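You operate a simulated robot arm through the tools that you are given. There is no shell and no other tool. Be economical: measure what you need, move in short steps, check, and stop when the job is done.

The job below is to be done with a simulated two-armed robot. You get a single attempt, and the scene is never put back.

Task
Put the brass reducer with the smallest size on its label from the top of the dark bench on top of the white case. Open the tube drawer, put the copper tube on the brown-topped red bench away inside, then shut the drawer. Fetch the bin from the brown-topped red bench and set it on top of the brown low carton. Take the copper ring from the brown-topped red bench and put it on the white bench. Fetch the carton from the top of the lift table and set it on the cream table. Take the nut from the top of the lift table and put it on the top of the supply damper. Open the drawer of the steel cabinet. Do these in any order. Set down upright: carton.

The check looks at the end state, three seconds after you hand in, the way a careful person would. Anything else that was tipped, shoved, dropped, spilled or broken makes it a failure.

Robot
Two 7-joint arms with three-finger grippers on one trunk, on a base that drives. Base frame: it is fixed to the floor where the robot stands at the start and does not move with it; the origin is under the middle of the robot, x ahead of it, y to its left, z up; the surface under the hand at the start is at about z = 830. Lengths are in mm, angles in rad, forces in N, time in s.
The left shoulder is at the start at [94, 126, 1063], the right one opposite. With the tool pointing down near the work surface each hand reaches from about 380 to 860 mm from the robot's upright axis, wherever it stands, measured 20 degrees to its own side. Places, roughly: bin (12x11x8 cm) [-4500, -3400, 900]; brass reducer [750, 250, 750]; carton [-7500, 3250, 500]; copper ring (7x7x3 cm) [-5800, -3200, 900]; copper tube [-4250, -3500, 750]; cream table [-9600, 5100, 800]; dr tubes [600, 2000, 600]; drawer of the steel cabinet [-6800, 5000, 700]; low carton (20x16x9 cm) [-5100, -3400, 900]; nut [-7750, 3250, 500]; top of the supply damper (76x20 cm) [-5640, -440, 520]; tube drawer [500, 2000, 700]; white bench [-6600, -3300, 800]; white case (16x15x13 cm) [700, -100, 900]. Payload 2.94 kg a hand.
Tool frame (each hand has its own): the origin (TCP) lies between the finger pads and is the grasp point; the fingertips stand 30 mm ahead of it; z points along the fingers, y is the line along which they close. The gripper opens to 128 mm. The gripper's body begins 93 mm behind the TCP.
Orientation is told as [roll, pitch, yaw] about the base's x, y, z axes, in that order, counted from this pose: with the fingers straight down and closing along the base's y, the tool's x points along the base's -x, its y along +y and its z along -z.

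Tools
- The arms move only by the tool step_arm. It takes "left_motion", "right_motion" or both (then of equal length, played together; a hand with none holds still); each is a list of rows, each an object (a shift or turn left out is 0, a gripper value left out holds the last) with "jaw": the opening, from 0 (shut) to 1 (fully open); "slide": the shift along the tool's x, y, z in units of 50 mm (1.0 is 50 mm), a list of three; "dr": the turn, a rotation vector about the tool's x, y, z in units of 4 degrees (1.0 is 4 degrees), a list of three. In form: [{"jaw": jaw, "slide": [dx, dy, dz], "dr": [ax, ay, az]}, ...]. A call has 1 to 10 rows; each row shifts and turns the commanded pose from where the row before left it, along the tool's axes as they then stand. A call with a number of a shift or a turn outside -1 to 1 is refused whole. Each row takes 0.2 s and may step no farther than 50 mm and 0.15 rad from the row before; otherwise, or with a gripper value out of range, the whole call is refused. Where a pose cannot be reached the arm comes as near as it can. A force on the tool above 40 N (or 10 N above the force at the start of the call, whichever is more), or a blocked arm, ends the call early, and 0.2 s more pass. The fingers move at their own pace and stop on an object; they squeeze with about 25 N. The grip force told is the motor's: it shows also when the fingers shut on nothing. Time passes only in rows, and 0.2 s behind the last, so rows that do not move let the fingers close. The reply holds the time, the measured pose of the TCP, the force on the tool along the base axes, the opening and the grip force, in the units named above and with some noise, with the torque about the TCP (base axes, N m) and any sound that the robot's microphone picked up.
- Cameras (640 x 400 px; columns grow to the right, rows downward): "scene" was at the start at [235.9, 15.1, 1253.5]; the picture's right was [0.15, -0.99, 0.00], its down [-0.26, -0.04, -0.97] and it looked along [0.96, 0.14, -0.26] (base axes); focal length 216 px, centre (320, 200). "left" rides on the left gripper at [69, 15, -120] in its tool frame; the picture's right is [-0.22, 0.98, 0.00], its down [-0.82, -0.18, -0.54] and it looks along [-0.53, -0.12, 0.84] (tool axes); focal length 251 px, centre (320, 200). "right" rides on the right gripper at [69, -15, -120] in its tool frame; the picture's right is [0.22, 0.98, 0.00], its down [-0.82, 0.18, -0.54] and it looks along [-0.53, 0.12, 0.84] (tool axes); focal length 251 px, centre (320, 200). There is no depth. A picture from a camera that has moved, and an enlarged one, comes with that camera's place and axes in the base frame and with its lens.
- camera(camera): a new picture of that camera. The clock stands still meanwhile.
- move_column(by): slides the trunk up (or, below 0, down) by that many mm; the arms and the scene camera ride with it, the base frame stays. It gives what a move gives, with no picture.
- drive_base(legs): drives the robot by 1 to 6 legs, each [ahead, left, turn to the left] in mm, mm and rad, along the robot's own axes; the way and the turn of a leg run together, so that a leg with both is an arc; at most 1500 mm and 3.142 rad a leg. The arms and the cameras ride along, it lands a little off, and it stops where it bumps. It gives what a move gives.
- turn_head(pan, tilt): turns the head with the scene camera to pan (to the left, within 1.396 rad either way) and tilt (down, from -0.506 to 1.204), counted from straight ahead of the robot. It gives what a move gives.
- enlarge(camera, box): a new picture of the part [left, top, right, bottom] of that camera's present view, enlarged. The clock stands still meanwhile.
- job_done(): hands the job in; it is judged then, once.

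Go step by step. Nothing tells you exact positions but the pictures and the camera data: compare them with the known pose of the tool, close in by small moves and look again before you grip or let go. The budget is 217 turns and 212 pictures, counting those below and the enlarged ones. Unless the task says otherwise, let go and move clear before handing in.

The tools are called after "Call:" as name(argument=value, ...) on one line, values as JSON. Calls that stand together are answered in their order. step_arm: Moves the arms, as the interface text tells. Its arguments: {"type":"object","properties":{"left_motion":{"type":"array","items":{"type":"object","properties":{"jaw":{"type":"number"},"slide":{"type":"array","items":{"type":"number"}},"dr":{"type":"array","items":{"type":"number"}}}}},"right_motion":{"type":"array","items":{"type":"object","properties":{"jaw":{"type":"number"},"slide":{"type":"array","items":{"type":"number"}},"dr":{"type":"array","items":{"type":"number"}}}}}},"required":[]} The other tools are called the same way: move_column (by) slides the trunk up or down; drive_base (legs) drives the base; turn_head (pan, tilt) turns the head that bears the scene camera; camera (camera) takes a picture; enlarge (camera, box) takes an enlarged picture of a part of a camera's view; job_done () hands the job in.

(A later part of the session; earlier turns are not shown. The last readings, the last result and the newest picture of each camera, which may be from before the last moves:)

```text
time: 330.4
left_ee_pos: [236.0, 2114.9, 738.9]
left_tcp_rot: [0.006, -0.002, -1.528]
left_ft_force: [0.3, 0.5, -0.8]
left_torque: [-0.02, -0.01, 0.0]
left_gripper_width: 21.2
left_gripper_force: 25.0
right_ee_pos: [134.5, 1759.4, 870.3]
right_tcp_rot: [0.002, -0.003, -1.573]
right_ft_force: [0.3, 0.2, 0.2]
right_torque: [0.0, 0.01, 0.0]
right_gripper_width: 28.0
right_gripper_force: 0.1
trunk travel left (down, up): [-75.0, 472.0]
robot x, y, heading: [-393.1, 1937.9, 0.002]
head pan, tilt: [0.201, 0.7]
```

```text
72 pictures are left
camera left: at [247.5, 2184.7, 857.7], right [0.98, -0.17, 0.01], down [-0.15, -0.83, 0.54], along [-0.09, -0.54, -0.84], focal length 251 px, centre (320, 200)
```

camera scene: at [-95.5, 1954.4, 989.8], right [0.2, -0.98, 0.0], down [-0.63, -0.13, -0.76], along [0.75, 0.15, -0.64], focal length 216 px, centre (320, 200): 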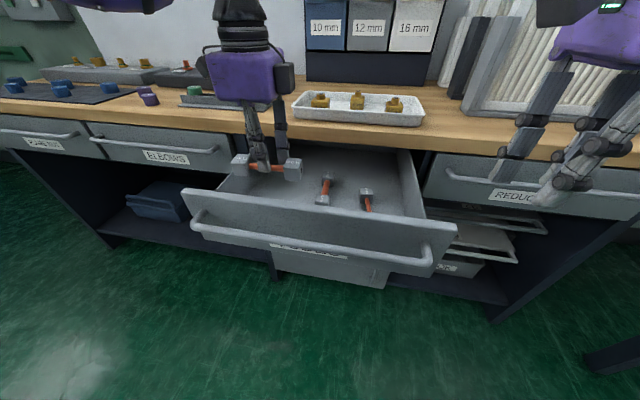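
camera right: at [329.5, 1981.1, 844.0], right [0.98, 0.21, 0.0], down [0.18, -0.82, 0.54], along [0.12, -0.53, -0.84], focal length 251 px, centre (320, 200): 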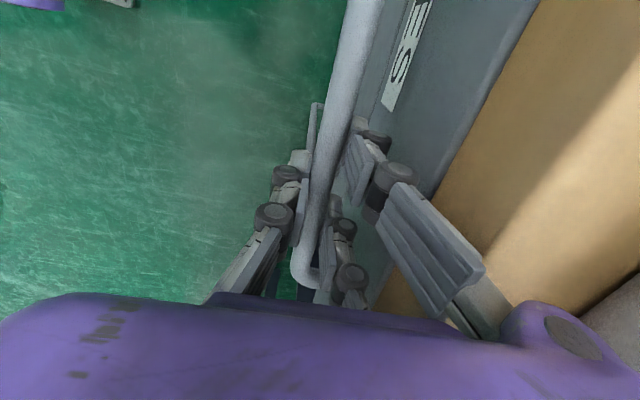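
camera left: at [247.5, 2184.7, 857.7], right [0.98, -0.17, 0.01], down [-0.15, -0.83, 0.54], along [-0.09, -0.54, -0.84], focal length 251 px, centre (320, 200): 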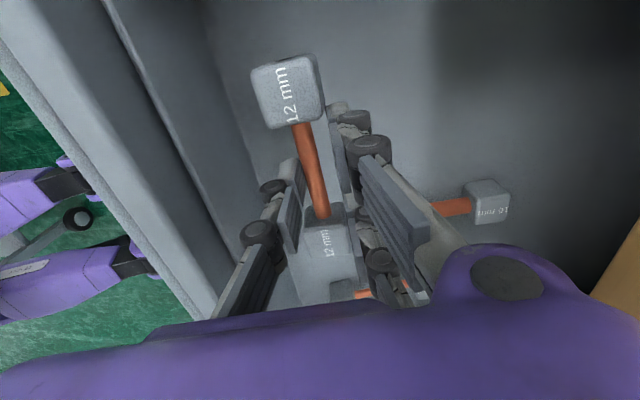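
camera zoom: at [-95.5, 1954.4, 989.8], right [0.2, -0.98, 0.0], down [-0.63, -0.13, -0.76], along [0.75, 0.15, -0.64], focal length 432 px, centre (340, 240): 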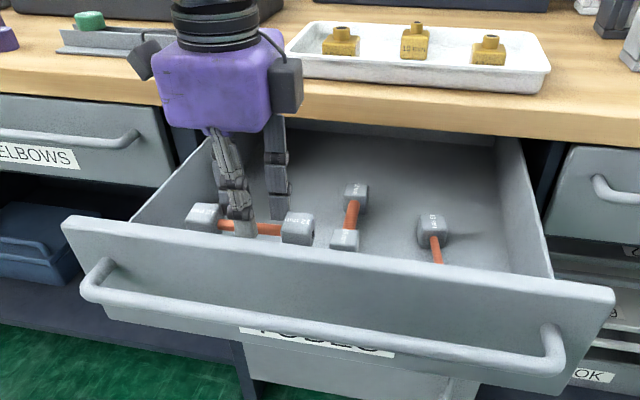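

Call:
step_arm(left_motion=[{"slide": [0.22, 0, 0.1]}, {"slide": [0, 0, 0.2]}, {"slide": [0, 0, 0.1]}, {"slide": [0, 0, 0.1]}, {"slide": [0, 0, 0.08]}, {}])

Call:
enlarge(camera="scene", box=[180, 80, 440, 280])

```text
time: 331.8
left_ee_pos: [235.2, 2127.3, 708.9]
left_tcp_rot: [0.005, -0.003, -1.53]
left_ft_force: [0.1, -0.4, -0.4]
left_torque: [0.03, 0.0, 0.0]
left_gripper_width: 21.5
left_gripper_force: 25.1
right_ee_pos: [133.2, 1758.4, 871.3]
right_tcp_rot: [0.002, -0.004, -1.572]
right_ft_force: [0.0, 0.6, -0.1]
right_torque: [-0.04, 0.03, 0.01]
right_gripper_width: 28.3
right_gripper_force: 0.0
trunk travel left (down, up): [-75.0, 472.0]
robot x, y, heading: [-397.1, 1932.5, 0.001]
head pan, tilt: [0.201, 0.7]
```

```text
2.00 times, centred on (310, 180) of scene
camera zoom: at [-95.5, 1954.4, 989.8], right [0.2, -0.98, 0.0], down [-0.63, -0.13, -0.76], along [0.75, 0.15, -0.64], focal length 432 px, centre (340, 240)
```

zoom: 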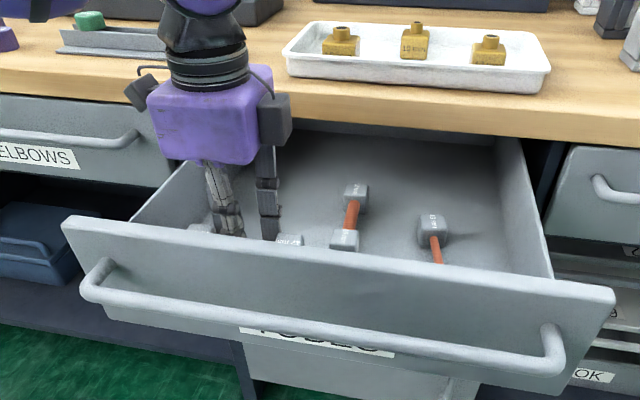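

Continue down with small steps until contact.

Call:
step_arm(left_motion=[{"slide": [0, 0, 0.08]}, {"slide": [0, 0, 0.08]}, {"slide": [0, 0, 0.08]}, {"slide": [0, 0, 0.06]}, {}])

Call:
camera(camera="left")

```text
time: 333.0
left_ee_pos: [235.5, 2128.4, 692.5]
left_tcp_rot: [0.005, -0.004, -1.529]
left_ft_force: [0.2, 0.1, -0.6]
left_torque: [0.0, 0.03, -0.03]
left_gripper_width: 21.3
left_gripper_force: 24.9
right_ee_pos: [133.2, 1758.2, 870.9]
right_tcp_rot: [0.0, -0.002, -1.572]
right_ft_force: [-1.3, 0.4, 0.1]
right_torque: [-0.02, 0.02, 0.02]
right_gripper_width: 27.9
right_gripper_force: 0.1
trunk travel left (down, up): [-75.0, 472.0]
robot x, y, heading: [-395.9, 1941.1, -0.005]
head pan, tilt: [0.201, 0.7]
```

```text
70 pictures are left
camera left: at [246.5, 2196.9, 813.1], right [0.98, -0.17, 0.01], down [-0.15, -0.83, 0.54], along [-0.09, -0.54, -0.84], focal length 251 px, centre (320, 200)
```

left: 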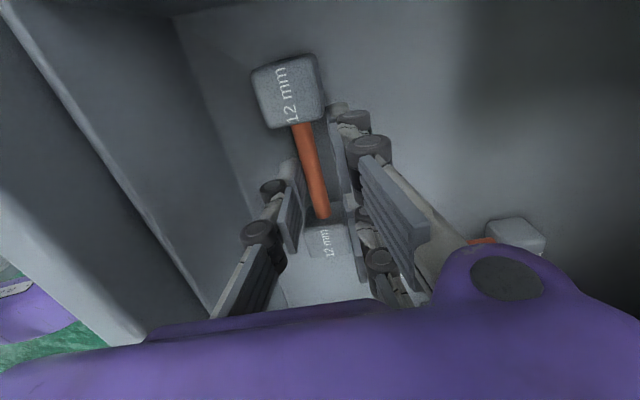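

Call:
step_arm(left_motion=[{"slide": [0, 0, 0.08]}, {"slide": [0, 0, 0.06]}, {"slide": [0, 0, 0.06]}, {"slide": [0, 0, 0.06]}, {"slide": [0, 0, 0.06]}, {}])

```text
time: 334.4
left_ee_pos: [234.9, 2125.9, 679.1]
left_tcp_rot: [0.009, -0.004, -1.528]
left_ft_force: [0.6, -0.6, 20.4]
left_torque: [0.06, -0.18, -0.06]
left_gripper_width: 21.0
left_gripper_force: 25.5
right_ee_pos: [133.2, 1758.1, 872.1]
right_tcp_rot: [0.004, -0.003, -1.572]
right_ft_force: [-0.2, -0.6, 0.0]
right_torque: [-0.01, -0.01, -0.02]
right_gripper_width: 28.1
right_gripper_force: 0.0
trunk travel left (down, up): [-75.0, 472.0]
robot x, y, heading: [-395.4, 1936.9, -0.009]
head pan, tilt: [0.201, 0.7]
```

Contact. Open slightly and lift out.

Call:
step_arm(left_motion=[{"slide": [0, 0, -0.04], "jaw": 0.24}, {"slide": [0, 0, -0.08], "jaw": 0.32}, {"slide": [0, 0, -0.4], "jaw": 0.36}, {"slide": [0, 0, -0.9]}, {"slide": [0, 0, -0.9]}, {"slide": [0, 0, -0.9]}, {"slide": [0, 0, -0.9]}, {"slide": [0, -0.9, 0]}, {"slide": [0, -0.9, 0]}, {"slide": [0, -0.9, 0]}])

Call:
camera(camera="scene")

```text
time: 336.6
left_ee_pos: [99.5, 2124.6, 883.5]
left_tcp_rot: [0.005, -0.003, -1.53]
left_ft_force: [-0.9, -0.8, -0.4]
left_torque: [0.0, -0.04, 0.0]
left_gripper_width: 45.8
left_gripper_force: 0.1
right_ee_pos: [133.4, 1759.1, 872.0]
right_tcp_rot: [0.002, -0.004, -1.572]
right_ft_force: [-0.7, -0.1, 0.5]
right_torque: [-0.01, -0.02, -0.02]
right_gripper_width: 28.0
right_gripper_force: 0.0
trunk travel left (down, up): [-75.0, 472.0]
robot x, y, heading: [-400.1, 1935.1, -0.003]
head pan, tilt: [0.201, 0.7]
```

```text
69 pictures are left
camera scene: at [-96.1, 1954.6, 990.0], right [0.2, -0.98, 0.0], down [-0.63, -0.13, -0.77], along [0.75, 0.15, -0.64], focal length 216 px, centre (320, 200)
```

scene: 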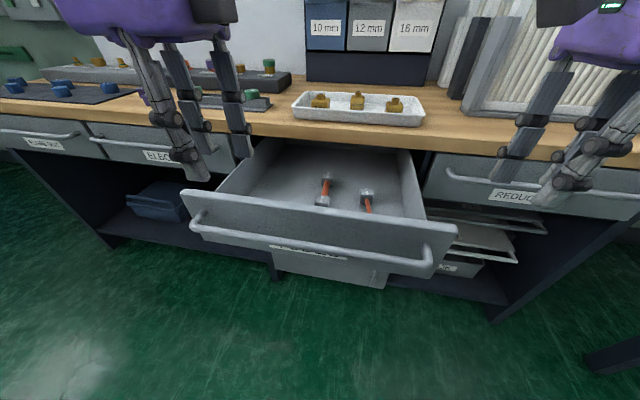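

Call:
camera(camera="left")

```text
68 pictures are left
camera left: at [111.0, 2194.0, 1003.1], right [0.98, -0.17, 0.01], down [-0.15, -0.83, 0.54], along [-0.09, -0.54, -0.84], focal length 251 px, centre (320, 200)
```

left: 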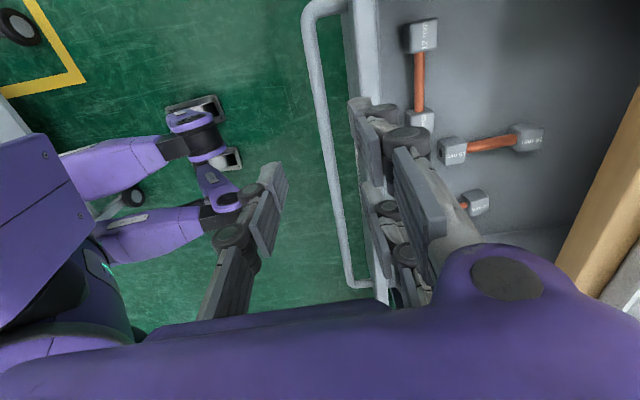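

The tube lies in the drawer. Now shut it: place the closed left fingers before the handle bar's centre and drive forward.

Call:
step_arm(left_motion=[{"slide": [-0.85, -0.4, 0], "jaw": 0}, {"slide": [-0.85, -0.5, 0]}, {"slide": [0, 0, 0.8]}, {"slide": [0, 0, 0.8]}, {"slide": [0, 0, 0.8]}, {"slide": [0, 0, 0.8]}, {}])

Call:
camera(camera="scene")

```text
time: 338.2
left_ee_pos: [56.9, 2032.5, 720.5]
left_tcp_rot: [0.006, -0.004, -1.53]
left_ft_force: [-0.3, 0.0, -0.4]
left_torque: [-0.02, -0.01, -0.03]
left_gripper_width: 0.0
left_gripper_force: 2.6
right_ee_pos: [133.3, 1758.1, 871.0]
right_tcp_rot: [0.0, -0.003, -1.574]
right_ft_force: [0.8, -0.6, 0.2]
right_torque: [-0.01, 0.02, 0.01]
right_gripper_width: 28.3
right_gripper_force: 0.0
trunk travel left (down, up): [-75.0, 472.0]
robot x, y, heading: [-394.8, 1932.5, -0.0]
head pan, tilt: [0.201, 0.7]
```

```text
67 pictures are left
camera scene: at [-95.7, 1954.4, 989.9], right [0.2, -0.98, 0.0], down [-0.63, -0.13, -0.77], along [0.75, 0.15, -0.64], focal length 216 px, centre (320, 200)
```

scene: 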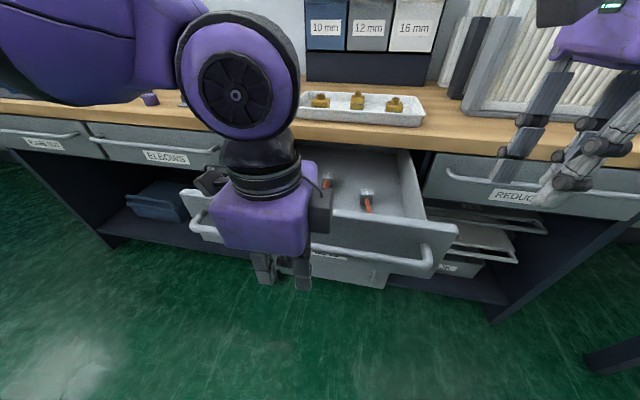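

Right hand would approach the filter rack; pull it back first, then push.

Call:
step_arm(right_motion=[{"slide": [0, -0.8, 0]}, {"slide": [0, -0.8, -0.4]}, {"slide": [0, -0.4, -0.8]}, {"slide": [-0.6, 0, -0.7]}])

Call:
drive_base(legs=[[200, 0, 0]])

Call:
camera(camera="scene")

```text
time: 339.2
left_ee_pos: [59.5, 2033.2, 720.0]
left_tcp_rot: [0.003, -0.004, -1.53]
left_ft_force: [-1.2, 0.1, -0.6]
left_torque: [-0.01, 0.01, 0.0]
left_gripper_width: 0.0
left_gripper_force: 3.4
right_ee_pos: [34.7, 1745.6, 944.7]
right_tcp_rot: [0.0, -0.003, -1.573]
right_ft_force: [-0.7, -0.6, 0.2]
right_torque: [-0.04, 0.04, -0.02]
right_gripper_width: 28.0
right_gripper_force: 0.1
right hand out of reach, approached as far as the arm can: row 4
trunk travel left (down, up): [-75.0, 472.0]
robot x, y, heading: [-397.0, 1938.0, -0.004]
head pan, tilt: [0.201, 0.7]
```

```text
time: 340.8
left_ee_pos: [254.4, 2034.7, 722.2]
left_tcp_rot: [0.004, -0.003, -1.527]
left_ft_force: [0.2, 0.2, 0.1]
left_torque: [0.01, 0.0, -0.02]
left_gripper_width: 0.2
left_gripper_force: 3.0
right_ee_pos: [232.1, 1747.3, 945.0]
right_tcp_rot: [0.003, -0.001, -1.57]
right_ft_force: [0.5, 1.0, -0.4]
right_torque: [-0.02, 0.05, 0.05]
right_gripper_width: 28.2
right_gripper_force: 0.1
trunk travel left (down, up): [-75.0, 472.0]
robot x, y, heading: [-198.3, 1940.8, -0.001]
head pan, tilt: [0.201, 0.7]
```

```text
66 pictures are left
camera scene: at [102.0, 1955.1, 989.6], right [0.2, -0.98, 0.0], down [-0.63, -0.13, -0.76], along [0.75, 0.15, -0.64], focal length 216 px, centre (320, 200)
```

scene: 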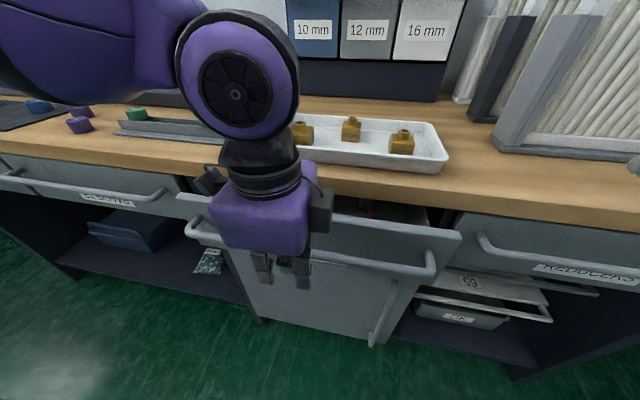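

Call:
drive_base(legs=[[75, 0, 0]])

Call:
camera(camera="scene")

```text
time: 341.9
left_ee_pos: [323.1, 2035.7, 720.2]
left_tcp_rot: [-0.008, 0.003, -1.528]
left_ft_force: [-2.2, -0.1, 0.6]
left_torque: [0.0, -0.04, -0.01]
left_gripper_width: 0.0
left_gripper_force: 3.0
right_ee_pos: [306.6, 1748.7, 944.9]
right_tcp_rot: [0.002, 0.0, -1.569]
right_ft_force: [0.4, 0.0, -0.1]
right_torque: [-0.02, -0.01, -0.02]
right_gripper_width: 28.0
right_gripper_force: 0.1
trunk travel left (down, up): [-75.0, 472.0]
robot x, y, heading: [-123.1, 1937.6, 0.004]
head pan, tilt: [0.201, 0.7]
stopped in leg 1: the force on the tool passed its limit at 49 N (the readings are from after the stop); the commanded pose is now the measured one
```

```text
65 pictures are left
camera scene: at [176.2, 1955.5, 989.9], right [0.2, -0.98, 0.0], down [-0.63, -0.13, -0.77], along [0.75, 0.15, -0.64], focal length 216 px, centre (320, 200)
```

scene: 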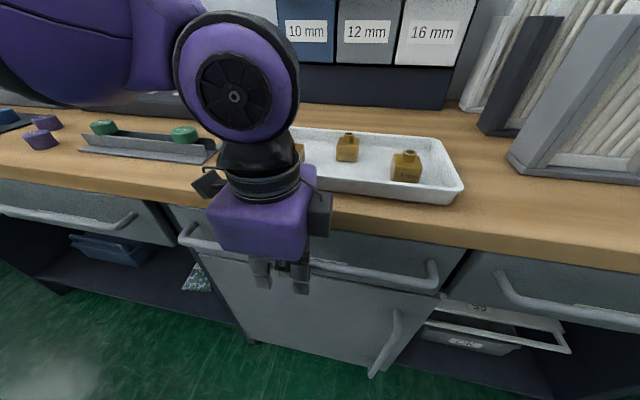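

The drawer reached its stop and looks flush. Lift the left hand, back off, check it, and head west toward the lift table.

Call:
step_arm(left_motion=[{"slide": [0, -0.6, 0]}, {"slide": [0, -0.6, -0.6]}, {"slide": [0, 0, -0.9]}, {"slide": [0, 0, -0.9]}, {"slide": [0, 0, -0.9]}, {"slide": [0, 0, -0.9]}])

Call:
drive_base(legs=[[-310, 0, 0]])

Call:
camera(camera="scene")

Call:
drive_base(legs=[[0, -1030, 0], [0, 0, 3.13], [1500, 0, 0], [1500, 0, 0], [1400, 0, 0]])

Call:
turn_head(pan=-0.6, tilt=0.2)

Call:
camera(camera="scene")

```text
time: 343.3
left_ee_pos: [264.7, 2033.3, 931.1]
left_tcp_rot: [-0.008, 0.001, -1.532]
left_ft_force: [0.1, -0.4, -0.4]
left_torque: [0.01, -0.01, -0.02]
left_gripper_width: 0.0
left_gripper_force: 2.7
right_ee_pos: [306.6, 1748.4, 944.8]
right_tcp_rot: [0.002, -0.001, -1.57]
right_ft_force: [0.4, 0.3, 0.4]
right_torque: [-0.03, -0.01, 0.01]
right_gripper_width: 27.9
right_gripper_force: 0.1
trunk travel left (down, up): [-75.0, 472.0]
robot x, y, heading: [-123.6, 1936.6, 0.007]
head pan, tilt: [0.201, 0.7]
```

```text
time: 345.4
left_ee_pos: [-43.7, 2031.8, 930.5]
left_tcp_rot: [-0.008, 0.003, -1.532]
left_ft_force: [-1.0, -0.6, 0.6]
left_torque: [0.01, 0.01, 0.03]
left_gripper_width: 0.1
left_gripper_force: 2.9
right_ee_pos: [-2.2, 1746.3, 945.6]
right_tcp_rot: [0.0, -0.003, -1.573]
right_ft_force: [0.0, 0.1, -0.8]
right_torque: [0.05, 0.01, 0.03]
right_gripper_width: 28.2
right_gripper_force: 0.1
trunk travel left (down, up): [-75.0, 472.0]
robot x, y, heading: [-432.3, 1935.3, 0.001]
head pan, tilt: [0.201, 0.7]
```

```text
64 pictures are left
camera scene: at [-133.1, 1954.3, 990.0], right [0.2, -0.98, 0.0], down [-0.63, -0.13, -0.77], along [0.75, 0.15, -0.64], focal length 216 px, centre (320, 200)
```

scene: 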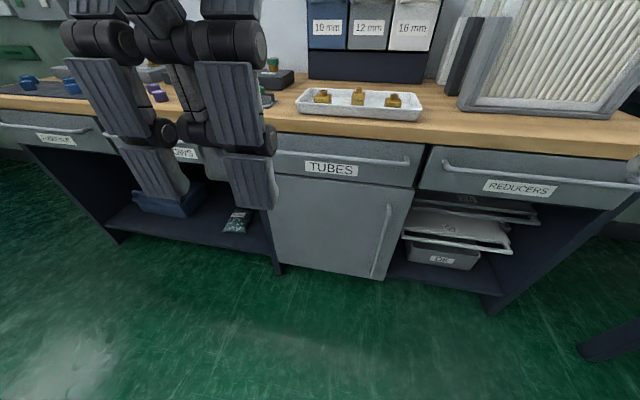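

```text
time: 383.0
left_ee_pos: [-5249.5, 698.2, 931.5]
left_tcp_rot: [-0.008, 0.002, 1.617]
left_ft_force: [0.5, -0.2, -0.7]
left_torque: [0.01, -0.01, -0.01]
left_gripper_width: 0.0
left_gripper_force: 3.0
right_ee_pos: [-5294.3, 983.1, 946.0]
right_tcp_rot: [0.002, -0.001, 1.579]
right_ft_force: [-0.6, 0.7, 0.4]
right_torque: [0.02, 0.01, 0.02]
right_gripper_width: 28.2
right_gripper_force: 0.1
trunk travel left (down, up): [-75.0, 472.0]
robot x, y, heading: [-4863.9, 798.0, -3.133]
head pan, tilt: [0.201, 0.7]
```

```text
time: 384.1
left_ee_pos: [-5250.9, 698.1, 931.3]
left_tcp_rot: [-0.007, -0.002, 1.62]
left_ft_force: [-47.8, 11.9, 28.5]
left_torque: [-2.75, -8.09, -1.29]
left_gripper_width: 0.0
left_gripper_force: 2.6
right_ee_pos: [-5293.8, 982.4, 945.6]
right_tcp_rot: [0.003, -0.002, 1.578]
right_ft_force: [0.0, 0.1, -0.9]
right_torque: [0.0, -0.01, 0.06]
right_gripper_width: 28.3
right_gripper_force: 0.0
trunk travel left (down, up): [-75.0, 472.0]
robot x, y, heading: [-4859.4, 799.4, -3.129]
head pan, tilt: [-0.6, 0.201]
```

```text
63 pictures are left
camera scene: at [-5167.3, 816.8, 1034.0], right [0.22, 0.98, 0.0], down [0.21, -0.05, -0.98], along [-0.95, 0.21, -0.21], focal length 216 px, centre (320, 200)
```

scene: 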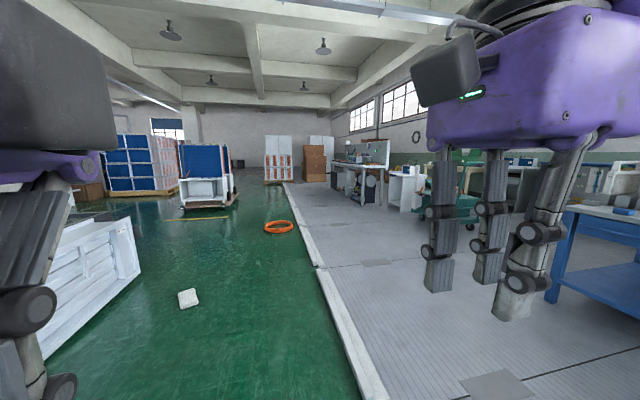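

Head touched the left hand; I'll move that hand outward. Then examine the pale floor's edge to see if it's a step.

Call:
step_arm(left_motion=[{"slide": [0.6, 0, 0.2]}, {"slide": [0.8, 0, 0.2]}, {"slide": [0.8, 0, 0]}])

Call:
enlarge(camera="scene", box=[260, 130, 460, 400])

```text
time: 384.9
left_ee_pos: [-5243.7, 586.2, 908.8]
left_tcp_rot: [-0.01, 0.003, 1.614]
left_ft_force: [0.5, 0.1, 0.4]
left_torque: [0.03, -0.01, -0.04]
left_gripper_width: 0.0
left_gripper_force: 2.9
right_ee_pos: [-5293.4, 982.0, 946.3]
right_tcp_rot: [0.002, 0.0, 1.576]
right_ft_force: [0.0, -0.5, 0.3]
right_torque: [-0.01, -0.01, -0.05]
right_gripper_width: 28.1
right_gripper_force: 0.1
trunk travel left (down, up): [-75.0, 472.0]
robot x, y, heading: [-4863.0, 794.6, -3.134]
head pan, tilt: [-0.6, 0.201]
```

```text
1.48 times, centred on (360, 265) of scene
camera zoom: at [-5154.5, 846.4, 1035.4], right [0.54, 0.84, 0.0], down [0.17, -0.11, -0.98], along [-0.82, 0.53, -0.2], focal length 320 px, centre (261, 104)
```

zoom: 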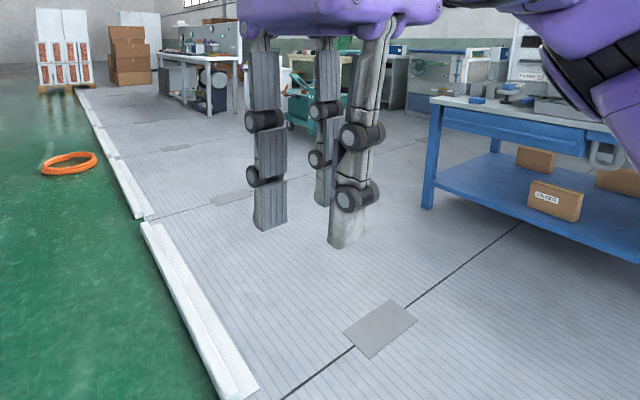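

There's a low white kerb on the mat's side; its east end at x≈-3400 looks open. I'll go back and enter from the east end along y≈1850.

Call:
drive_base(legs=[[-1500, 0, 0], [-420, 0, 0], [0, -1050, 0]])

Call:
turn_head(pan=0, tilt=0.4)

Call:
camera(camera="scene")

```text
time: 403.5
left_ee_pos: [-3383.0, 1671.0, 909.3]
left_tcp_rot: [-0.007, 0.002, 1.618]
left_ft_force: [-0.5, -0.3, 0.4]
left_torque: [0.01, 0.03, 0.01]
left_gripper_width: 0.0
left_gripper_force: 2.7
right_ee_pos: [-3432.0, 2066.4, 944.8]
right_tcp_rot: [0.002, -0.001, 1.578]
right_ft_force: [-0.4, 0.2, -0.2]
right_torque: [0.0, -0.03, -0.02]
right_gripper_width: 28.2
right_gripper_force: 0.1
trunk travel left (down, up): [-75.0, 472.0]
robot x, y, heading: [-2999.3, 1880.8, -3.134]
head pan, tilt: [-0.6, 0.201]
```

```text
time: 404.5
left_ee_pos: [-3382.2, 1671.7, 909.1]
left_tcp_rot: [-0.01, 0.003, 1.617]
left_ft_force: [0.6, 0.4, 0.1]
left_torque: [-0.01, -0.01, 0.02]
left_gripper_width: 0.1
left_gripper_force: 3.2
right_ee_pos: [-3431.5, 2066.1, 943.7]
right_tcp_rot: [0.002, 0.0, 1.579]
right_ft_force: [-0.4, 0.8, -0.3]
right_torque: [-0.03, 0.02, 0.0]
right_gripper_width: 28.2
right_gripper_force: 0.1
trunk travel left (down, up): [-75.0, 472.0]
robot x, y, heading: [-2999.0, 1878.9, -3.135]
head pan, tilt: [0.0, 0.4]
```

```text
61 pictures are left
camera scene: at [-3306.2, 1879.3, 1016.7], right [-0.01, 1.0, 0.0], down [0.39, 0.0, -0.92], along [-0.92, -0.01, -0.39], focal length 216 px, centre (320, 200)
```

scene: 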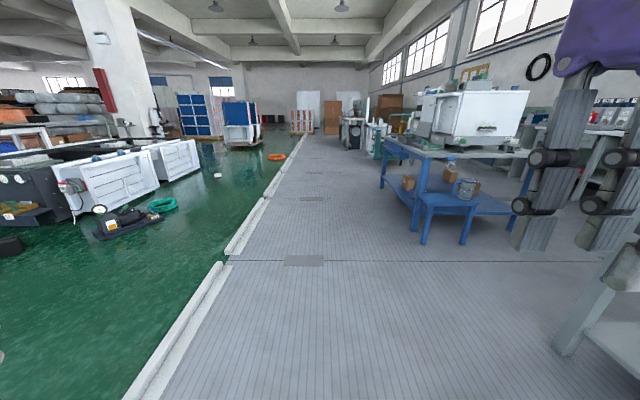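

The corridor is clear. Drive west ~3.6 m and look for the lift table.

Call:
drive_base(legs=[[1500, 0, 0], [1500, 0, 0], [600, 0, 0]])

Call:
turn_head(pan=-0.7, tilt=0.3)

Call:
camera(camera="scene")

```text
time: 422.1
left_ee_pos: [-7011.5, 1707.0, 909.3]
left_tcp_rot: [-0.009, 0.001, 1.613]
left_ft_force: [-0.1, -0.2, 0.0]
left_torque: [-0.03, -0.01, 0.0]
left_gripper_width: 0.0
left_gripper_force: 2.9
right_ee_pos: [-7058.2, 2102.2, 944.4]
right_tcp_rot: [0.003, -0.002, 1.572]
right_ft_force: [0.0, 0.3, -0.2]
right_torque: [0.0, 0.0, -0.01]
right_gripper_width: 28.2
right_gripper_force: 0.0
trunk travel left (down, up): [-75.0, 472.0]
robot x, y, heading: [-6624.9, 1911.0, -3.14]
head pan, tilt: [0.0, 0.4]
```

```text
time: 423.1
left_ee_pos: [-7012.4, 1706.9, 910.6]
left_tcp_rot: [-0.01, 0.002, 1.611]
left_ft_force: [0.2, 0.5, -0.1]
left_torque: [0.0, -0.01, 0.0]
left_gripper_width: 0.2
left_gripper_force: 2.8
right_ee_pos: [-7058.4, 2101.0, 944.8]
right_tcp_rot: [0.002, -0.002, 1.572]
right_ft_force: [0.3, -0.1, -1.0]
right_torque: [0.0, -0.03, -0.02]
right_gripper_width: 28.0
right_gripper_force: 0.0
trunk travel left (down, up): [-75.0, 472.0]
robot x, y, heading: [-6622.4, 1917.0, -3.139]
head pan, tilt: [-0.7, 0.3]
```

```text
60 pictures are left
camera scene: at [-6913.2, 1974.2, 1025.9], right [0.64, 0.77, 0.0], down [0.23, -0.19, -0.96], along [-0.73, 0.61, -0.3], focal length 216 px, centre (320, 200)
```

scene: 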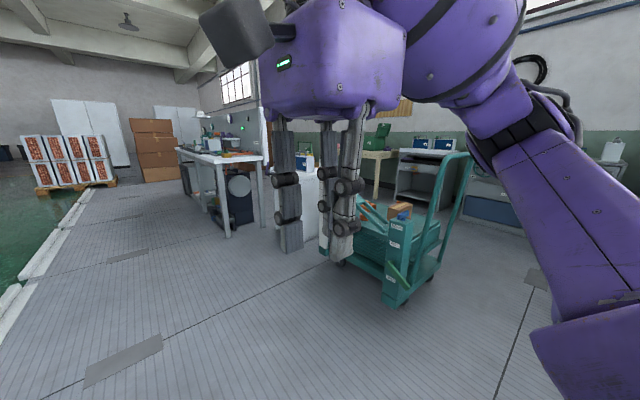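

The teal lift table with a carton is visible at ≈(-7450, 3150). Drive beside it and turn to face +y.

Call:
drive_base(legs=[[950, 0, 0], [0, 0, -1.57], [300, 0, 0]])

Call:
turn_head(pan=0, tilt=0.6)

Call:
camera(camera="scene")

```text
time: 433.6
left_ee_pos: [-7791.8, 2594.2, 908.9]
left_tcp_rot: [-0.009, 0.002, 0.045]
left_ft_force: [0.8, 0.2, 0.2]
left_torque: [-0.04, -0.02, 0.01]
left_gripper_width: 0.1
left_gripper_force: 3.2
right_ee_pos: [-7396.2, 2641.9, 944.2]
right_tcp_rot: [0.003, 0.0, 0.003]
right_ft_force: [-1.2, -0.4, -0.2]
right_torque: [-0.03, 0.03, -0.02]
right_gripper_width: 28.2
right_gripper_force: 0.0
trunk travel left (down, up): [-75.0, 472.0]
robot x, y, heading: [-7582.8, 2207.0, 1.575]
head pan, tilt: [-0.7, 0.3]
```

```text
time: 434.7
left_ee_pos: [-7792.3, 2593.1, 909.0]
left_tcp_rot: [-0.009, 0.002, 0.047]
left_ft_force: [0.0, 0.5, -0.1]
left_torque: [0.0, 0.0, 0.03]
left_gripper_width: 0.0
left_gripper_force: 2.7
right_ee_pos: [-7396.0, 2640.6, 946.8]
right_tcp_rot: [0.002, -0.002, 0.006]
right_ft_force: [0.0, -0.7, 0.0]
right_torque: [-0.01, 0.01, 0.0]
right_gripper_width: 28.2
right_gripper_force: 0.0
trunk travel left (down, up): [-75.0, 472.0]
robot x, y, heading: [-7584.0, 2212.4, 1.574]
head pan, tilt: [0.0, 0.6]
```

```text
59 pictures are left
camera scene: at [-7583.8, 2515.1, 998.5], right [1.0, 0.0, 0.0], down [0.0, -0.56, -0.83], along [0.0, 0.83, -0.56], focal length 216 px, centre (320, 200)
```

scene: 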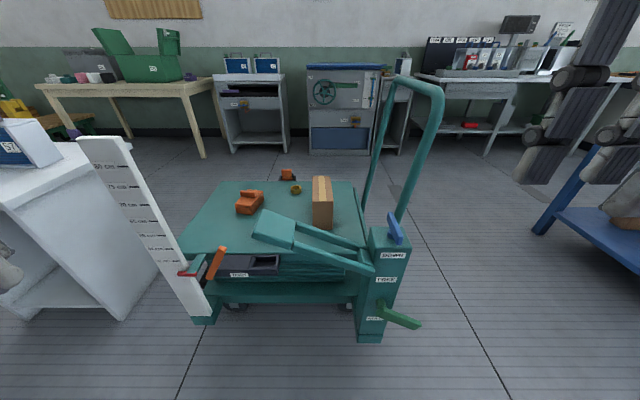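

Call:
enlarge(camera="scene", box=[180, 150, 400, 280])

Call:
enlarge(camera="scene", box=[200, 40, 460, 170])

```text
2.91 times, centred on (290, 215) of scene
camera zoom: at [-7583.8, 2515.1, 998.5], right [1.0, 0.0, 0.0], down [0.0, -0.56, -0.83], along [0.0, 0.83, -0.56], focal length 628 px, centre (407, 156)
```

zoom: 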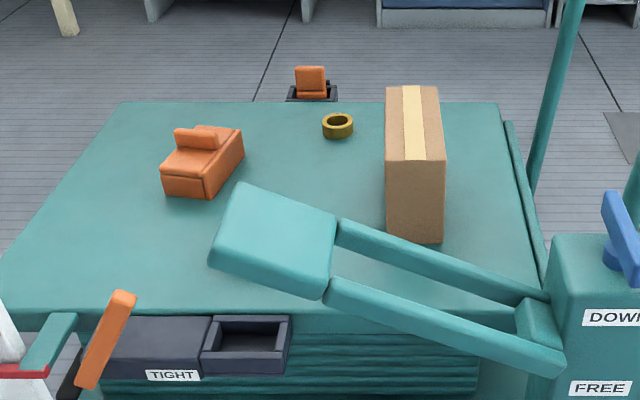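

```text
2.46 times, centred on (330, 105) of scene
camera zoom: at [-7583.8, 2515.1, 998.5], right [1.0, 0.0, 0.0], down [0.0, -0.56, -0.83], along [0.0, 0.83, -0.56], focal length 532 px, centre (295, 434)
```

zoom: 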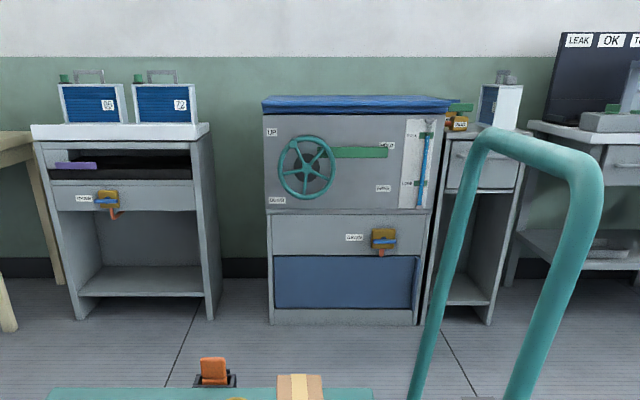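

I see the nut (brass ring) near the back of the lift table, the carton (≈7×18×12 cm) near centre, and behind, the small steel cabinet with its drawer at x≈-6800. I'll turn the right wrist back to nominal for the carton and move the base nearer.

Call:
step_arm(right_motion=[{"dr": [0, 0, -1]}, {"dr": [0, 0, -1]}, {"dr": [0, 0, -1]}, {"dr": [0, 0, -1]}, {"dr": [0, 0, -1]}, {"dr": [0, 0, -1]}, {"dr": [0, 0, -1]}, {"dr": [0, 0, -1]}, {"dr": [0, 0, -1]}, {"dr": [0, 0, -1]}])

Call:
step_arm(right_motion=[{"dr": [0, 0, -1]}, {"dr": [0, 0, -1]}, {"dr": [0, 0, -1]}, {"dr": [0, 0, -1]}, {"dr": [0, 0, -1]}, {"dr": [0, 0, -1]}, {"dr": [0, 0, -1]}, {"dr": [0, 0, -1]}, {"dr": [0, 0, -1]}, {"dr": [0, 0, -1]}])

Call:
step_arm(right_motion=[{"dr": [0, 0, -1], "jaw": 0.9}, {"dr": [0, 0, -1]}, {"dr": [0, 0, -0.5]}, {}])

Call:
drive_base(legs=[[330, -60, 0]])

Call:
camera(camera="scene")

Call:
camera(camera="left")

```text
time: 436.9
left_ee_pos: [-7792.4, 2593.4, 909.3]
left_tcp_rot: [-0.008, 0.001, 0.044]
left_ft_force: [0.7, 0.7, 0.2]
left_torque: [-0.01, 0.01, 0.01]
left_gripper_width: 0.1
left_gripper_force: 2.7
right_ee_pos: [-7396.9, 2641.9, 945.2]
right_tcp_rot: [-0.001, -0.002, 0.703]
right_ft_force: [-0.1, -0.9, -0.2]
right_torque: [0.04, -0.01, 0.01]
right_gripper_width: 27.9
right_gripper_force: 0.0
trunk travel left (down, up): [-75.0, 472.0]
robot x, y, heading: [-7581.6, 2207.2, 1.574]
head pan, tilt: [0.0, 0.6]
```

```text
time: 439.1
left_ee_pos: [-7792.4, 2593.1, 908.6]
left_tcp_rot: [-0.008, 0.002, 0.046]
left_ft_force: [-0.2, -0.8, 0.1]
left_torque: [-0.03, 0.0, 0.01]
left_gripper_width: 0.0
left_gripper_force: 2.8
right_ee_pos: [-7395.6, 2642.2, 944.9]
right_tcp_rot: [-0.002, -0.002, 1.405]
right_ft_force: [0.3, -0.1, 0.7]
right_torque: [-0.04, -0.02, 0.03]
right_gripper_width: 28.2
right_gripper_force: 0.0
trunk travel left (down, up): [-75.0, 472.0]
robot x, y, heading: [-7580.7, 2208.2, 1.58]
head pan, tilt: [0.0, 0.6]
```

```text
time: 440.1
left_ee_pos: [-7790.5, 2594.3, 908.5]
left_tcp_rot: [-0.009, 0.003, 0.045]
left_ft_force: [0.4, 0.1, -0.7]
left_torque: [0.02, -0.01, -0.03]
left_gripper_width: 0.0
left_gripper_force: 2.9
right_ee_pos: [-7396.5, 2642.1, 944.0]
right_tcp_rot: [-0.002, -0.003, 1.575]
right_ft_force: [-0.5, -0.5, 0.3]
right_torque: [0.0, -0.02, 0.02]
right_gripper_width: 115.3
right_gripper_force: 0.1
trunk travel left (down, up): [-75.0, 472.0]
robot x, y, heading: [-7585.0, 2213.5, 1.575]
head pan, tilt: [0.0, 0.6]
```

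```text
time: 442.3
left_ee_pos: [-7729.5, 2926.4, 910.3]
left_tcp_rot: [-0.01, 0.002, 0.037]
left_ft_force: [-0.1, 0.1, -0.5]
left_torque: [-0.02, -0.01, 0.01]
left_gripper_width: 0.1
left_gripper_force: 3.1
right_ee_pos: [-7333.6, 2973.4, 945.5]
right_tcp_rot: [-0.002, -0.002, 1.569]
right_ft_force: [-0.1, -0.2, 0.5]
right_torque: [-0.03, -0.03, 0.01]
right_gripper_width: 115.1
right_gripper_force: 0.1
trunk travel left (down, up): [-75.0, 472.0]
robot x, y, heading: [-7525.9, 2540.2, 1.567]
head pan, tilt: [0.0, 0.6]
```

```text
56 pictures are left
camera scene: at [-7521.8, 2848.1, 998.3], right [1.0, 0.0, 0.0], down [0.0, -0.57, -0.82], along [0.0, 0.82, -0.57], focal length 216 px, centre (320, 200)
```

scene: 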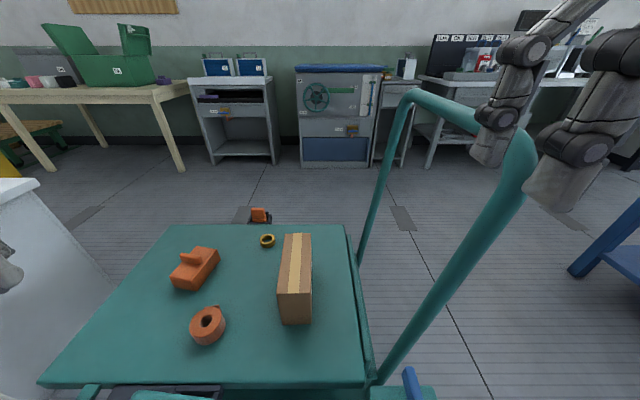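

```text
55 pictures are left
camera left: at [-7798.8, 2941.5, 1029.2], right [0.18, 0.98, -0.01], down [0.83, -0.14, 0.54], along [0.53, -0.1, -0.84], focal length 251 px, centre (320, 200)
```

left: 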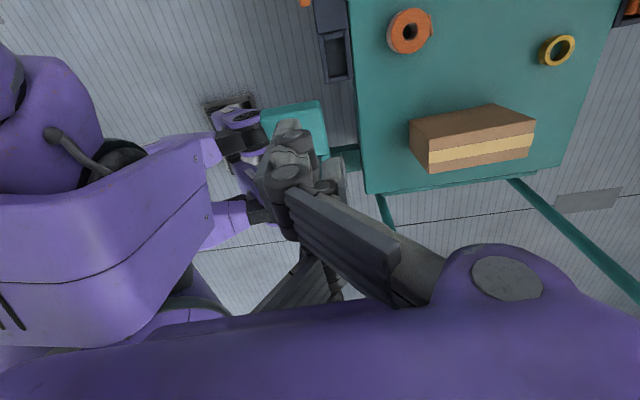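

Nut is at (-7689, 3346, 496); carton top centre ≈ (-7578, 3167, 607). The cart's handle is close to the right hand, so I'll raise it and strafe left.

Call:
step_arm(right_motion=[{"slide": [0.4, 0, -0.8]}, {"slide": [0, 0, -0.6]}])

Call:
drive_base(legs=[[0, 190, 0]])

Call:
step_arm(right_motion=[{"slide": [-0.6, 0, 0.6]}, {"slide": [-0.6, 0, 0.6]}, {"slide": [-0.6, 0, 0.7]}, {"slide": [-0.6, 0, 0.7]}, {"slide": [0, 0, 0.9]}])

Call:
camera(camera="right")

Call:
camera(camera="scene")

```text
time: 442.9
left_ee_pos: [-7728.9, 2928.2, 909.2]
left_tcp_rot: [-0.008, 0.003, 0.038]
left_ft_force: [-0.3, 0.2, 0.4]
left_torque: [0.0, -0.02, -0.01]
left_gripper_width: 0.0
left_gripper_force: 2.7
right_ee_pos: [-7358.0, 2950.1, 962.0]
right_tcp_rot: [0.0, -0.001, 1.57]
right_ft_force: [0.0, -0.5, 0.8]
right_torque: [0.0, -0.01, 0.0]
right_gripper_width: 115.3
right_gripper_force: 0.1
right hand out of reach, approached as far as the arm can: row 1, 2
trunk travel left (down, up): [-75.0, 472.0]
robot x, y, heading: [-7523.4, 2542.8, 1.574]
head pan, tilt: [0.0, 0.6]
```

```text
time: 445.2
left_ee_pos: [-7920.7, 2927.8, 909.5]
left_tcp_rot: [-0.01, 0.002, 0.038]
left_ft_force: [0.8, -0.3, -0.4]
left_torque: [0.03, 0.01, 0.0]
left_gripper_width: 0.2
left_gripper_force: 2.6
right_ee_pos: [-7550.9, 2951.2, 960.7]
right_tcp_rot: [0.001, -0.001, 1.57]
right_ft_force: [0.6, -0.7, 0.5]
right_torque: [-0.03, -0.05, 0.0]
right_gripper_width: 115.3
right_gripper_force: 0.0
trunk travel left (down, up): [-75.0, 472.0]
robot x, y, heading: [-7716.4, 2540.6, 1.574]
head pan, tilt: [0.0, 0.6]
```

```text
time: 446.4
left_ee_pos: [-7925.8, 2917.1, 914.1]
left_tcp_rot: [0.004, -0.006, 0.037]
left_ft_force: [0.0, -0.6, -0.2]
left_torque: [0.01, -0.02, 0.01]
left_gripper_width: 0.1
left_gripper_force: 2.8
right_ee_pos: [-7552.8, 3065.2, 797.6]
right_tcp_rot: [-0.003, -0.03, 1.566]
right_ft_force: [-0.5, 0.7, -0.1]
right_torque: [-0.01, 0.01, 0.0]
right_gripper_width: 115.1
right_gripper_force: 0.0
trunk travel left (down, up): [-75.0, 472.0]
robot x, y, heading: [-7713.9, 2539.6, 1.563]
head pan, tilt: [0.0, 0.6]
```

```text
54 pictures are left
camera right: at [-7539.0, 2993.7, 916.2], right [-0.98, -0.21, -0.01], down [-0.18, 0.81, 0.56], along [-0.11, 0.55, -0.83], focal length 251 px, centre (320, 200)
```

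right: 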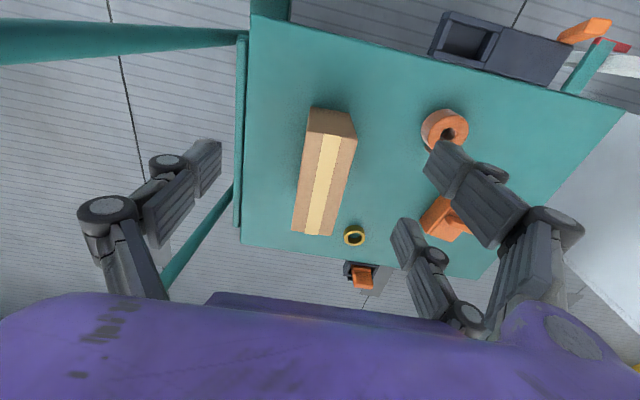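

```text
53 pictures are left
camera scene: at [-7718.2, 2835.8, 1003.0], right [1.0, 0.0, 0.01], down [0.0, -0.56, -0.83], along [0.0, 0.83, -0.56], focal length 216 px, centre (320, 200)
```

scene: 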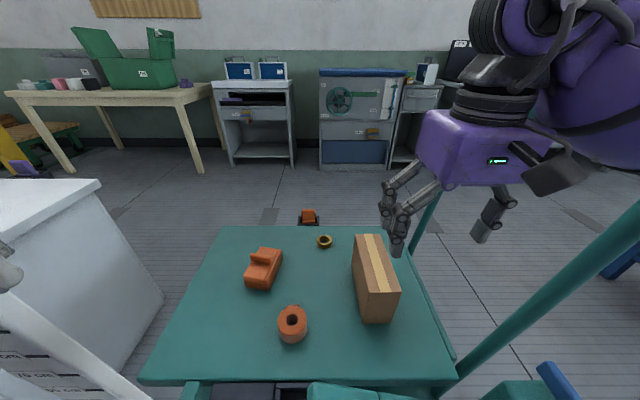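

The robot tilted slightly — the right arm likely presses on the cart's handle. Back out: raise the hand, then raise the trunk.

Call:
step_arm(right_motion=[{"slide": [0.3, 0, -0.8]}, {"slide": [0.6, 0, -0.6]}, {"slide": [0.6, 0, -0.6]}])

Call:
move_column(by=260)

Call:
turn_head(pan=-0.5, tilt=0.7)

Call:
camera(camera="scene")

```text
time: 447.2
left_ee_pos: [-7920.9, 2927.6, 909.5]
left_tcp_rot: [-0.008, 0.003, 0.041]
left_ft_force: [-0.6, 0.1, 0.4]
left_torque: [0.03, -0.01, 0.02]
left_gripper_width: 0.0
left_gripper_force: 2.6
right_ee_pos: [-7548.9, 2997.4, 886.8]
right_tcp_rot: [-0.001, -0.002, 1.57]
right_ft_force: [-0.8, 0.2, -0.6]
right_torque: [0.01, -0.01, -0.01]
right_gripper_width: 115.1
right_gripper_force: 0.0
trunk travel left (down, up): [-75.0, 472.0]
robot x, y, heading: [-7713.0, 2545.0, 1.568]
head pan, tilt: [0.0, 0.6]
```

```text
time: 449.9
left_ee_pos: [-7920.9, 2927.3, 1170.4]
left_tcp_rot: [-0.008, 0.002, 0.038]
left_ft_force: [0.0, 0.3, -0.5]
left_torque: [-0.01, -0.01, 0.0]
left_gripper_width: 0.0
left_gripper_force: 2.5
right_ee_pos: [-7550.6, 2996.6, 1144.6]
right_tcp_rot: [-0.001, -0.001, 1.57]
right_ft_force: [-0.2, -0.3, 0.6]
right_torque: [-0.01, 0.0, -0.02]
right_gripper_width: 115.1
right_gripper_force: 0.1
trunk travel left (down, up): [-335.0, 212.0]
robot x, y, heading: [-7714.5, 2540.1, 1.57]
head pan, tilt: [0.0, 0.6]
```

```text
time: 450.8
left_ee_pos: [-7920.5, 2926.2, 1168.9]
left_tcp_rot: [-0.009, 0.003, 0.039]
left_ft_force: [0.2, -0.4, 0.0]
left_torque: [-0.01, 0.01, 0.03]
left_gripper_width: 0.0
left_gripper_force: 3.5
right_ee_pos: [-7552.6, 2997.0, 1145.6]
right_tcp_rot: [0.0, -0.002, 1.57]
right_ft_force: [0.5, -0.2, 0.3]
right_torque: [-0.04, 0.02, 0.0]
right_gripper_width: 115.2
right_gripper_force: 0.1
trunk travel left (down, up): [-335.0, 212.0]
robot x, y, heading: [-7714.4, 2543.2, 1.571]
head pan, tilt: [-0.499, 0.7]
```

```text
52 pictures are left
camera scene: at [-7673.0, 2746.3, 1272.8], right [0.88, -0.48, 0.0], down [-0.31, -0.57, -0.77], along [0.37, 0.67, -0.64], focal length 216 px, centre (320, 200)
```

scene: 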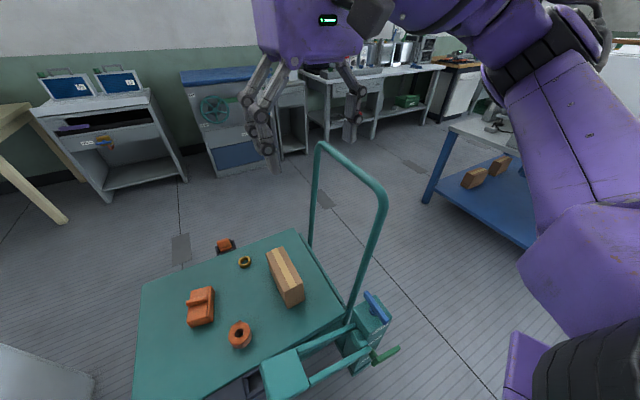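

Cart unmoved. With the trunk high, approach the carton from above with the right hand (base 60 mm closer).

Call:
drive_base(legs=[[60, 0, 0]])

Call:
step_arm(right_motion=[{"slide": [-0.4, 0.13, 0.8]}, {"slide": [-0.4, 0.13, 0.8]}, {"slide": [-0.5, 0.13, 0.8]}, {"slide": [-0.5, 0.13, 0.8]}, {"slide": [-0.4, 0, 0.8]}, {"slide": [0, 0, 0.9]}, {"slide": [0, 0, 0.9]}, {"slide": [0, 0, 0.9]}, {}])

Call:
camera(camera="right")

Call:
camera(camera="scene")

```text
time: 451.8
left_ee_pos: [-7921.9, 2987.7, 1169.0]
left_tcp_rot: [-0.01, 0.001, 0.04]
left_ft_force: [-0.3, 1.0, -0.4]
left_torque: [-0.02, -0.03, 0.0]
left_gripper_width: 0.3
left_gripper_force: 2.8
right_ee_pos: [-7550.6, 3055.9, 1144.8]
right_tcp_rot: [-0.001, -0.001, 1.572]
right_ft_force: [0.3, 0.5, -0.5]
right_torque: [-0.02, 0.02, -0.03]
right_gripper_width: 115.1
right_gripper_force: 0.1
trunk travel left (down, up): [-335.0, 212.0]
robot x, y, heading: [-7718.2, 2602.1, 1.57]
head pan, tilt: [-0.499, 0.7]
```

```text
time: 453.8
left_ee_pos: [-7921.1, 2986.1, 1168.5]
left_tcp_rot: [-0.009, 0.002, 0.04]
left_ft_force: [0.7, -0.1, 0.4]
left_torque: [0.03, -0.02, 0.01]
left_gripper_width: 0.2
left_gripper_force: 2.7
right_ee_pos: [-7576.1, 3165.7, 811.3]
right_tcp_rot: [-0.002, -0.004, 1.571]
right_ft_force: [-1.1, -0.6, -0.3]
right_torque: [0.02, -0.01, 0.03]
right_gripper_width: 115.3
right_gripper_force: 0.1
trunk travel left (down, up): [-335.0, 212.0]
robot x, y, heading: [-7714.9, 2603.9, 1.569]
head pan, tilt: [-0.499, 0.7]
```

```text
51 pictures are left
camera right: at [-7562.1, 3099.3, 930.5], right [-0.98, -0.21, 0.0], down [-0.18, 0.82, 0.54], along [-0.12, 0.53, -0.84], focal length 251 px, centre (320, 200)
```

right: 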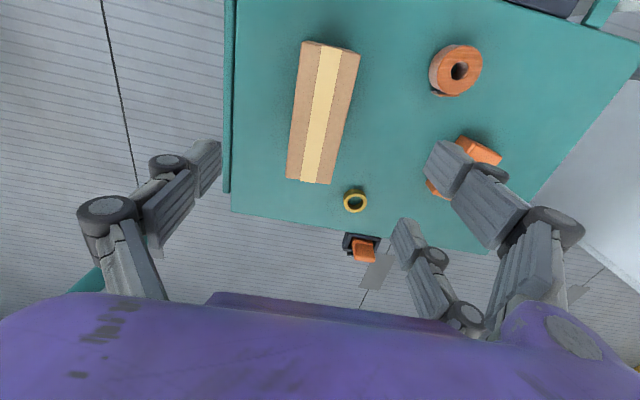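

```text
50 pictures are left
camera scene: at [-7674.4, 2806.1, 1273.6], right [0.89, -0.46, 0.0], down [-0.29, -0.56, -0.77], along [0.36, 0.68, -0.64], focal length 216 px, centre (320, 200)
```

scene: 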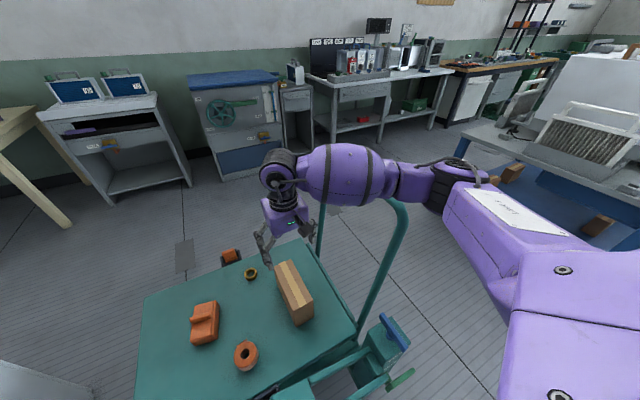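

The forearm would pass over the cart handle for the carton, so I'll use the right hand for the nut (farther from the handle) and the left for the carton. Raise and shift the base left.

Call:
step_arm(right_motion=[{"slide": [0.3, 0, -0.9]}, {"slide": [0.3, 0, -0.9]}, {"slide": [0, 0, -0.6]}])

Call:
drive_base(legs=[[85, 130, 0]])

Call:
step_arm(right_motion=[{"slide": [-0.5, 0, 0.6], "jaw": 0.6}, {"slide": [-0.6, 0, 0.6]}, {"slide": [-0.6, 0, 0.6]}, {"slide": [-0.6, 0, 0.7]}, {"slide": [0, 0, 0.9]}, {"slide": [0, 0, 0.9]}, {}])

Call:
camera(camera="right")

Call:
camera(camera="scene")

```text
time: 454.6
left_ee_pos: [-7922.0, 2985.5, 1169.7]
left_tcp_rot: [-0.01, 0.003, 0.039]
left_ft_force: [0.3, -0.3, 0.0]
left_torque: [0.0, 0.01, -0.04]
left_gripper_width: 0.0
left_gripper_force: 3.4
right_ee_pos: [-7577.1, 3136.5, 929.1]
right_tcp_rot: [0.0, -0.001, 1.571]
right_ft_force: [-0.3, -0.5, -0.5]
right_torque: [0.0, 0.03, 0.01]
right_gripper_width: 115.2
right_gripper_force: 0.0
trunk travel left (down, up): [-335.0, 212.0]
robot x, y, heading: [-7715.6, 2603.3, 1.572]
head pan, tilt: [-0.499, 0.7]
```

```text
time: 456.4
left_ee_pos: [-8049.8, 3072.2, 1169.4]
left_tcp_rot: [-0.009, 0.002, 0.039]
left_ft_force: [-0.1, -0.1, 0.0]
left_torque: [-0.02, 0.02, 0.0]
left_gripper_width: 0.0
left_gripper_force: 3.3
right_ee_pos: [-7707.4, 3221.1, 931.4]
right_tcp_rot: [0.001, -0.001, 1.571]
right_ft_force: [1.0, -0.8, 0.2]
right_torque: [-0.01, -0.03, 0.02]
right_gripper_width: 115.2
right_gripper_force: 0.0
trunk travel left (down, up): [-335.0, 212.0]
robot x, y, heading: [-7844.6, 2685.6, 1.573]
head pan, tilt: [-0.499, 0.7]
```

```text
time: 457.9
left_ee_pos: [-8051.2, 3070.9, 1168.7]
left_tcp_rot: [-0.009, 0.002, 0.038]
left_ft_force: [-0.2, -0.4, 0.3]
left_torque: [0.04, 0.04, 0.02]
left_gripper_width: 0.0
left_gripper_force: 3.1
right_ee_pos: [-7706.9, 3337.4, 716.7]
right_tcp_rot: [0.0, -0.004, 1.569]
right_ft_force: [0.3, 0.2, -0.8]
right_torque: [0.02, -0.01, -0.03]
right_gripper_width: 76.7
right_gripper_force: 0.1
trunk travel left (down, up): [-335.0, 212.0]
robot x, y, heading: [-7844.0, 2689.7, 1.569]
head pan, tilt: [-0.499, 0.7]
```

```text
49 pictures are left
camera right: at [-7691.2, 3269.3, 836.9], right [-0.98, -0.21, 0.0], down [-0.18, 0.82, 0.54], along [-0.12, 0.53, -0.84], focal length 251 px, centre (320, 200)
```

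right: 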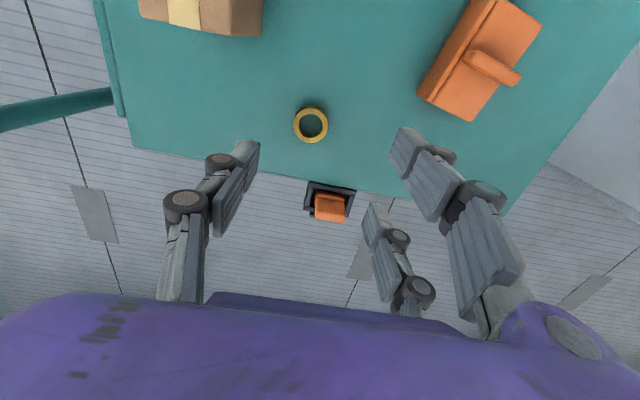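

```text
48 pictures are left
camera scene: at [-7802.3, 2890.2, 1272.8], right [0.88, -0.48, 0.0], down [-0.31, -0.57, -0.77], along [0.37, 0.67, -0.64], focal length 216 px, centre (320, 200)
```

scene: 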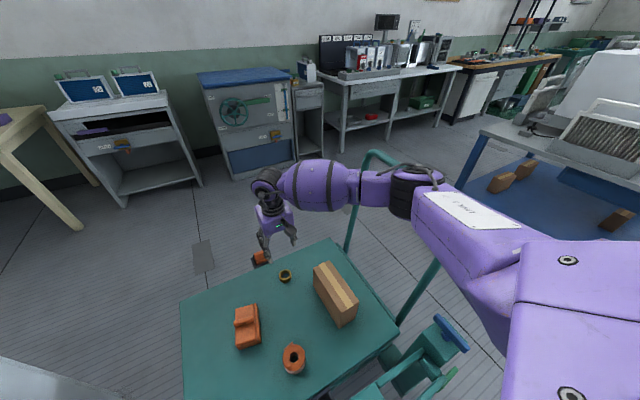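

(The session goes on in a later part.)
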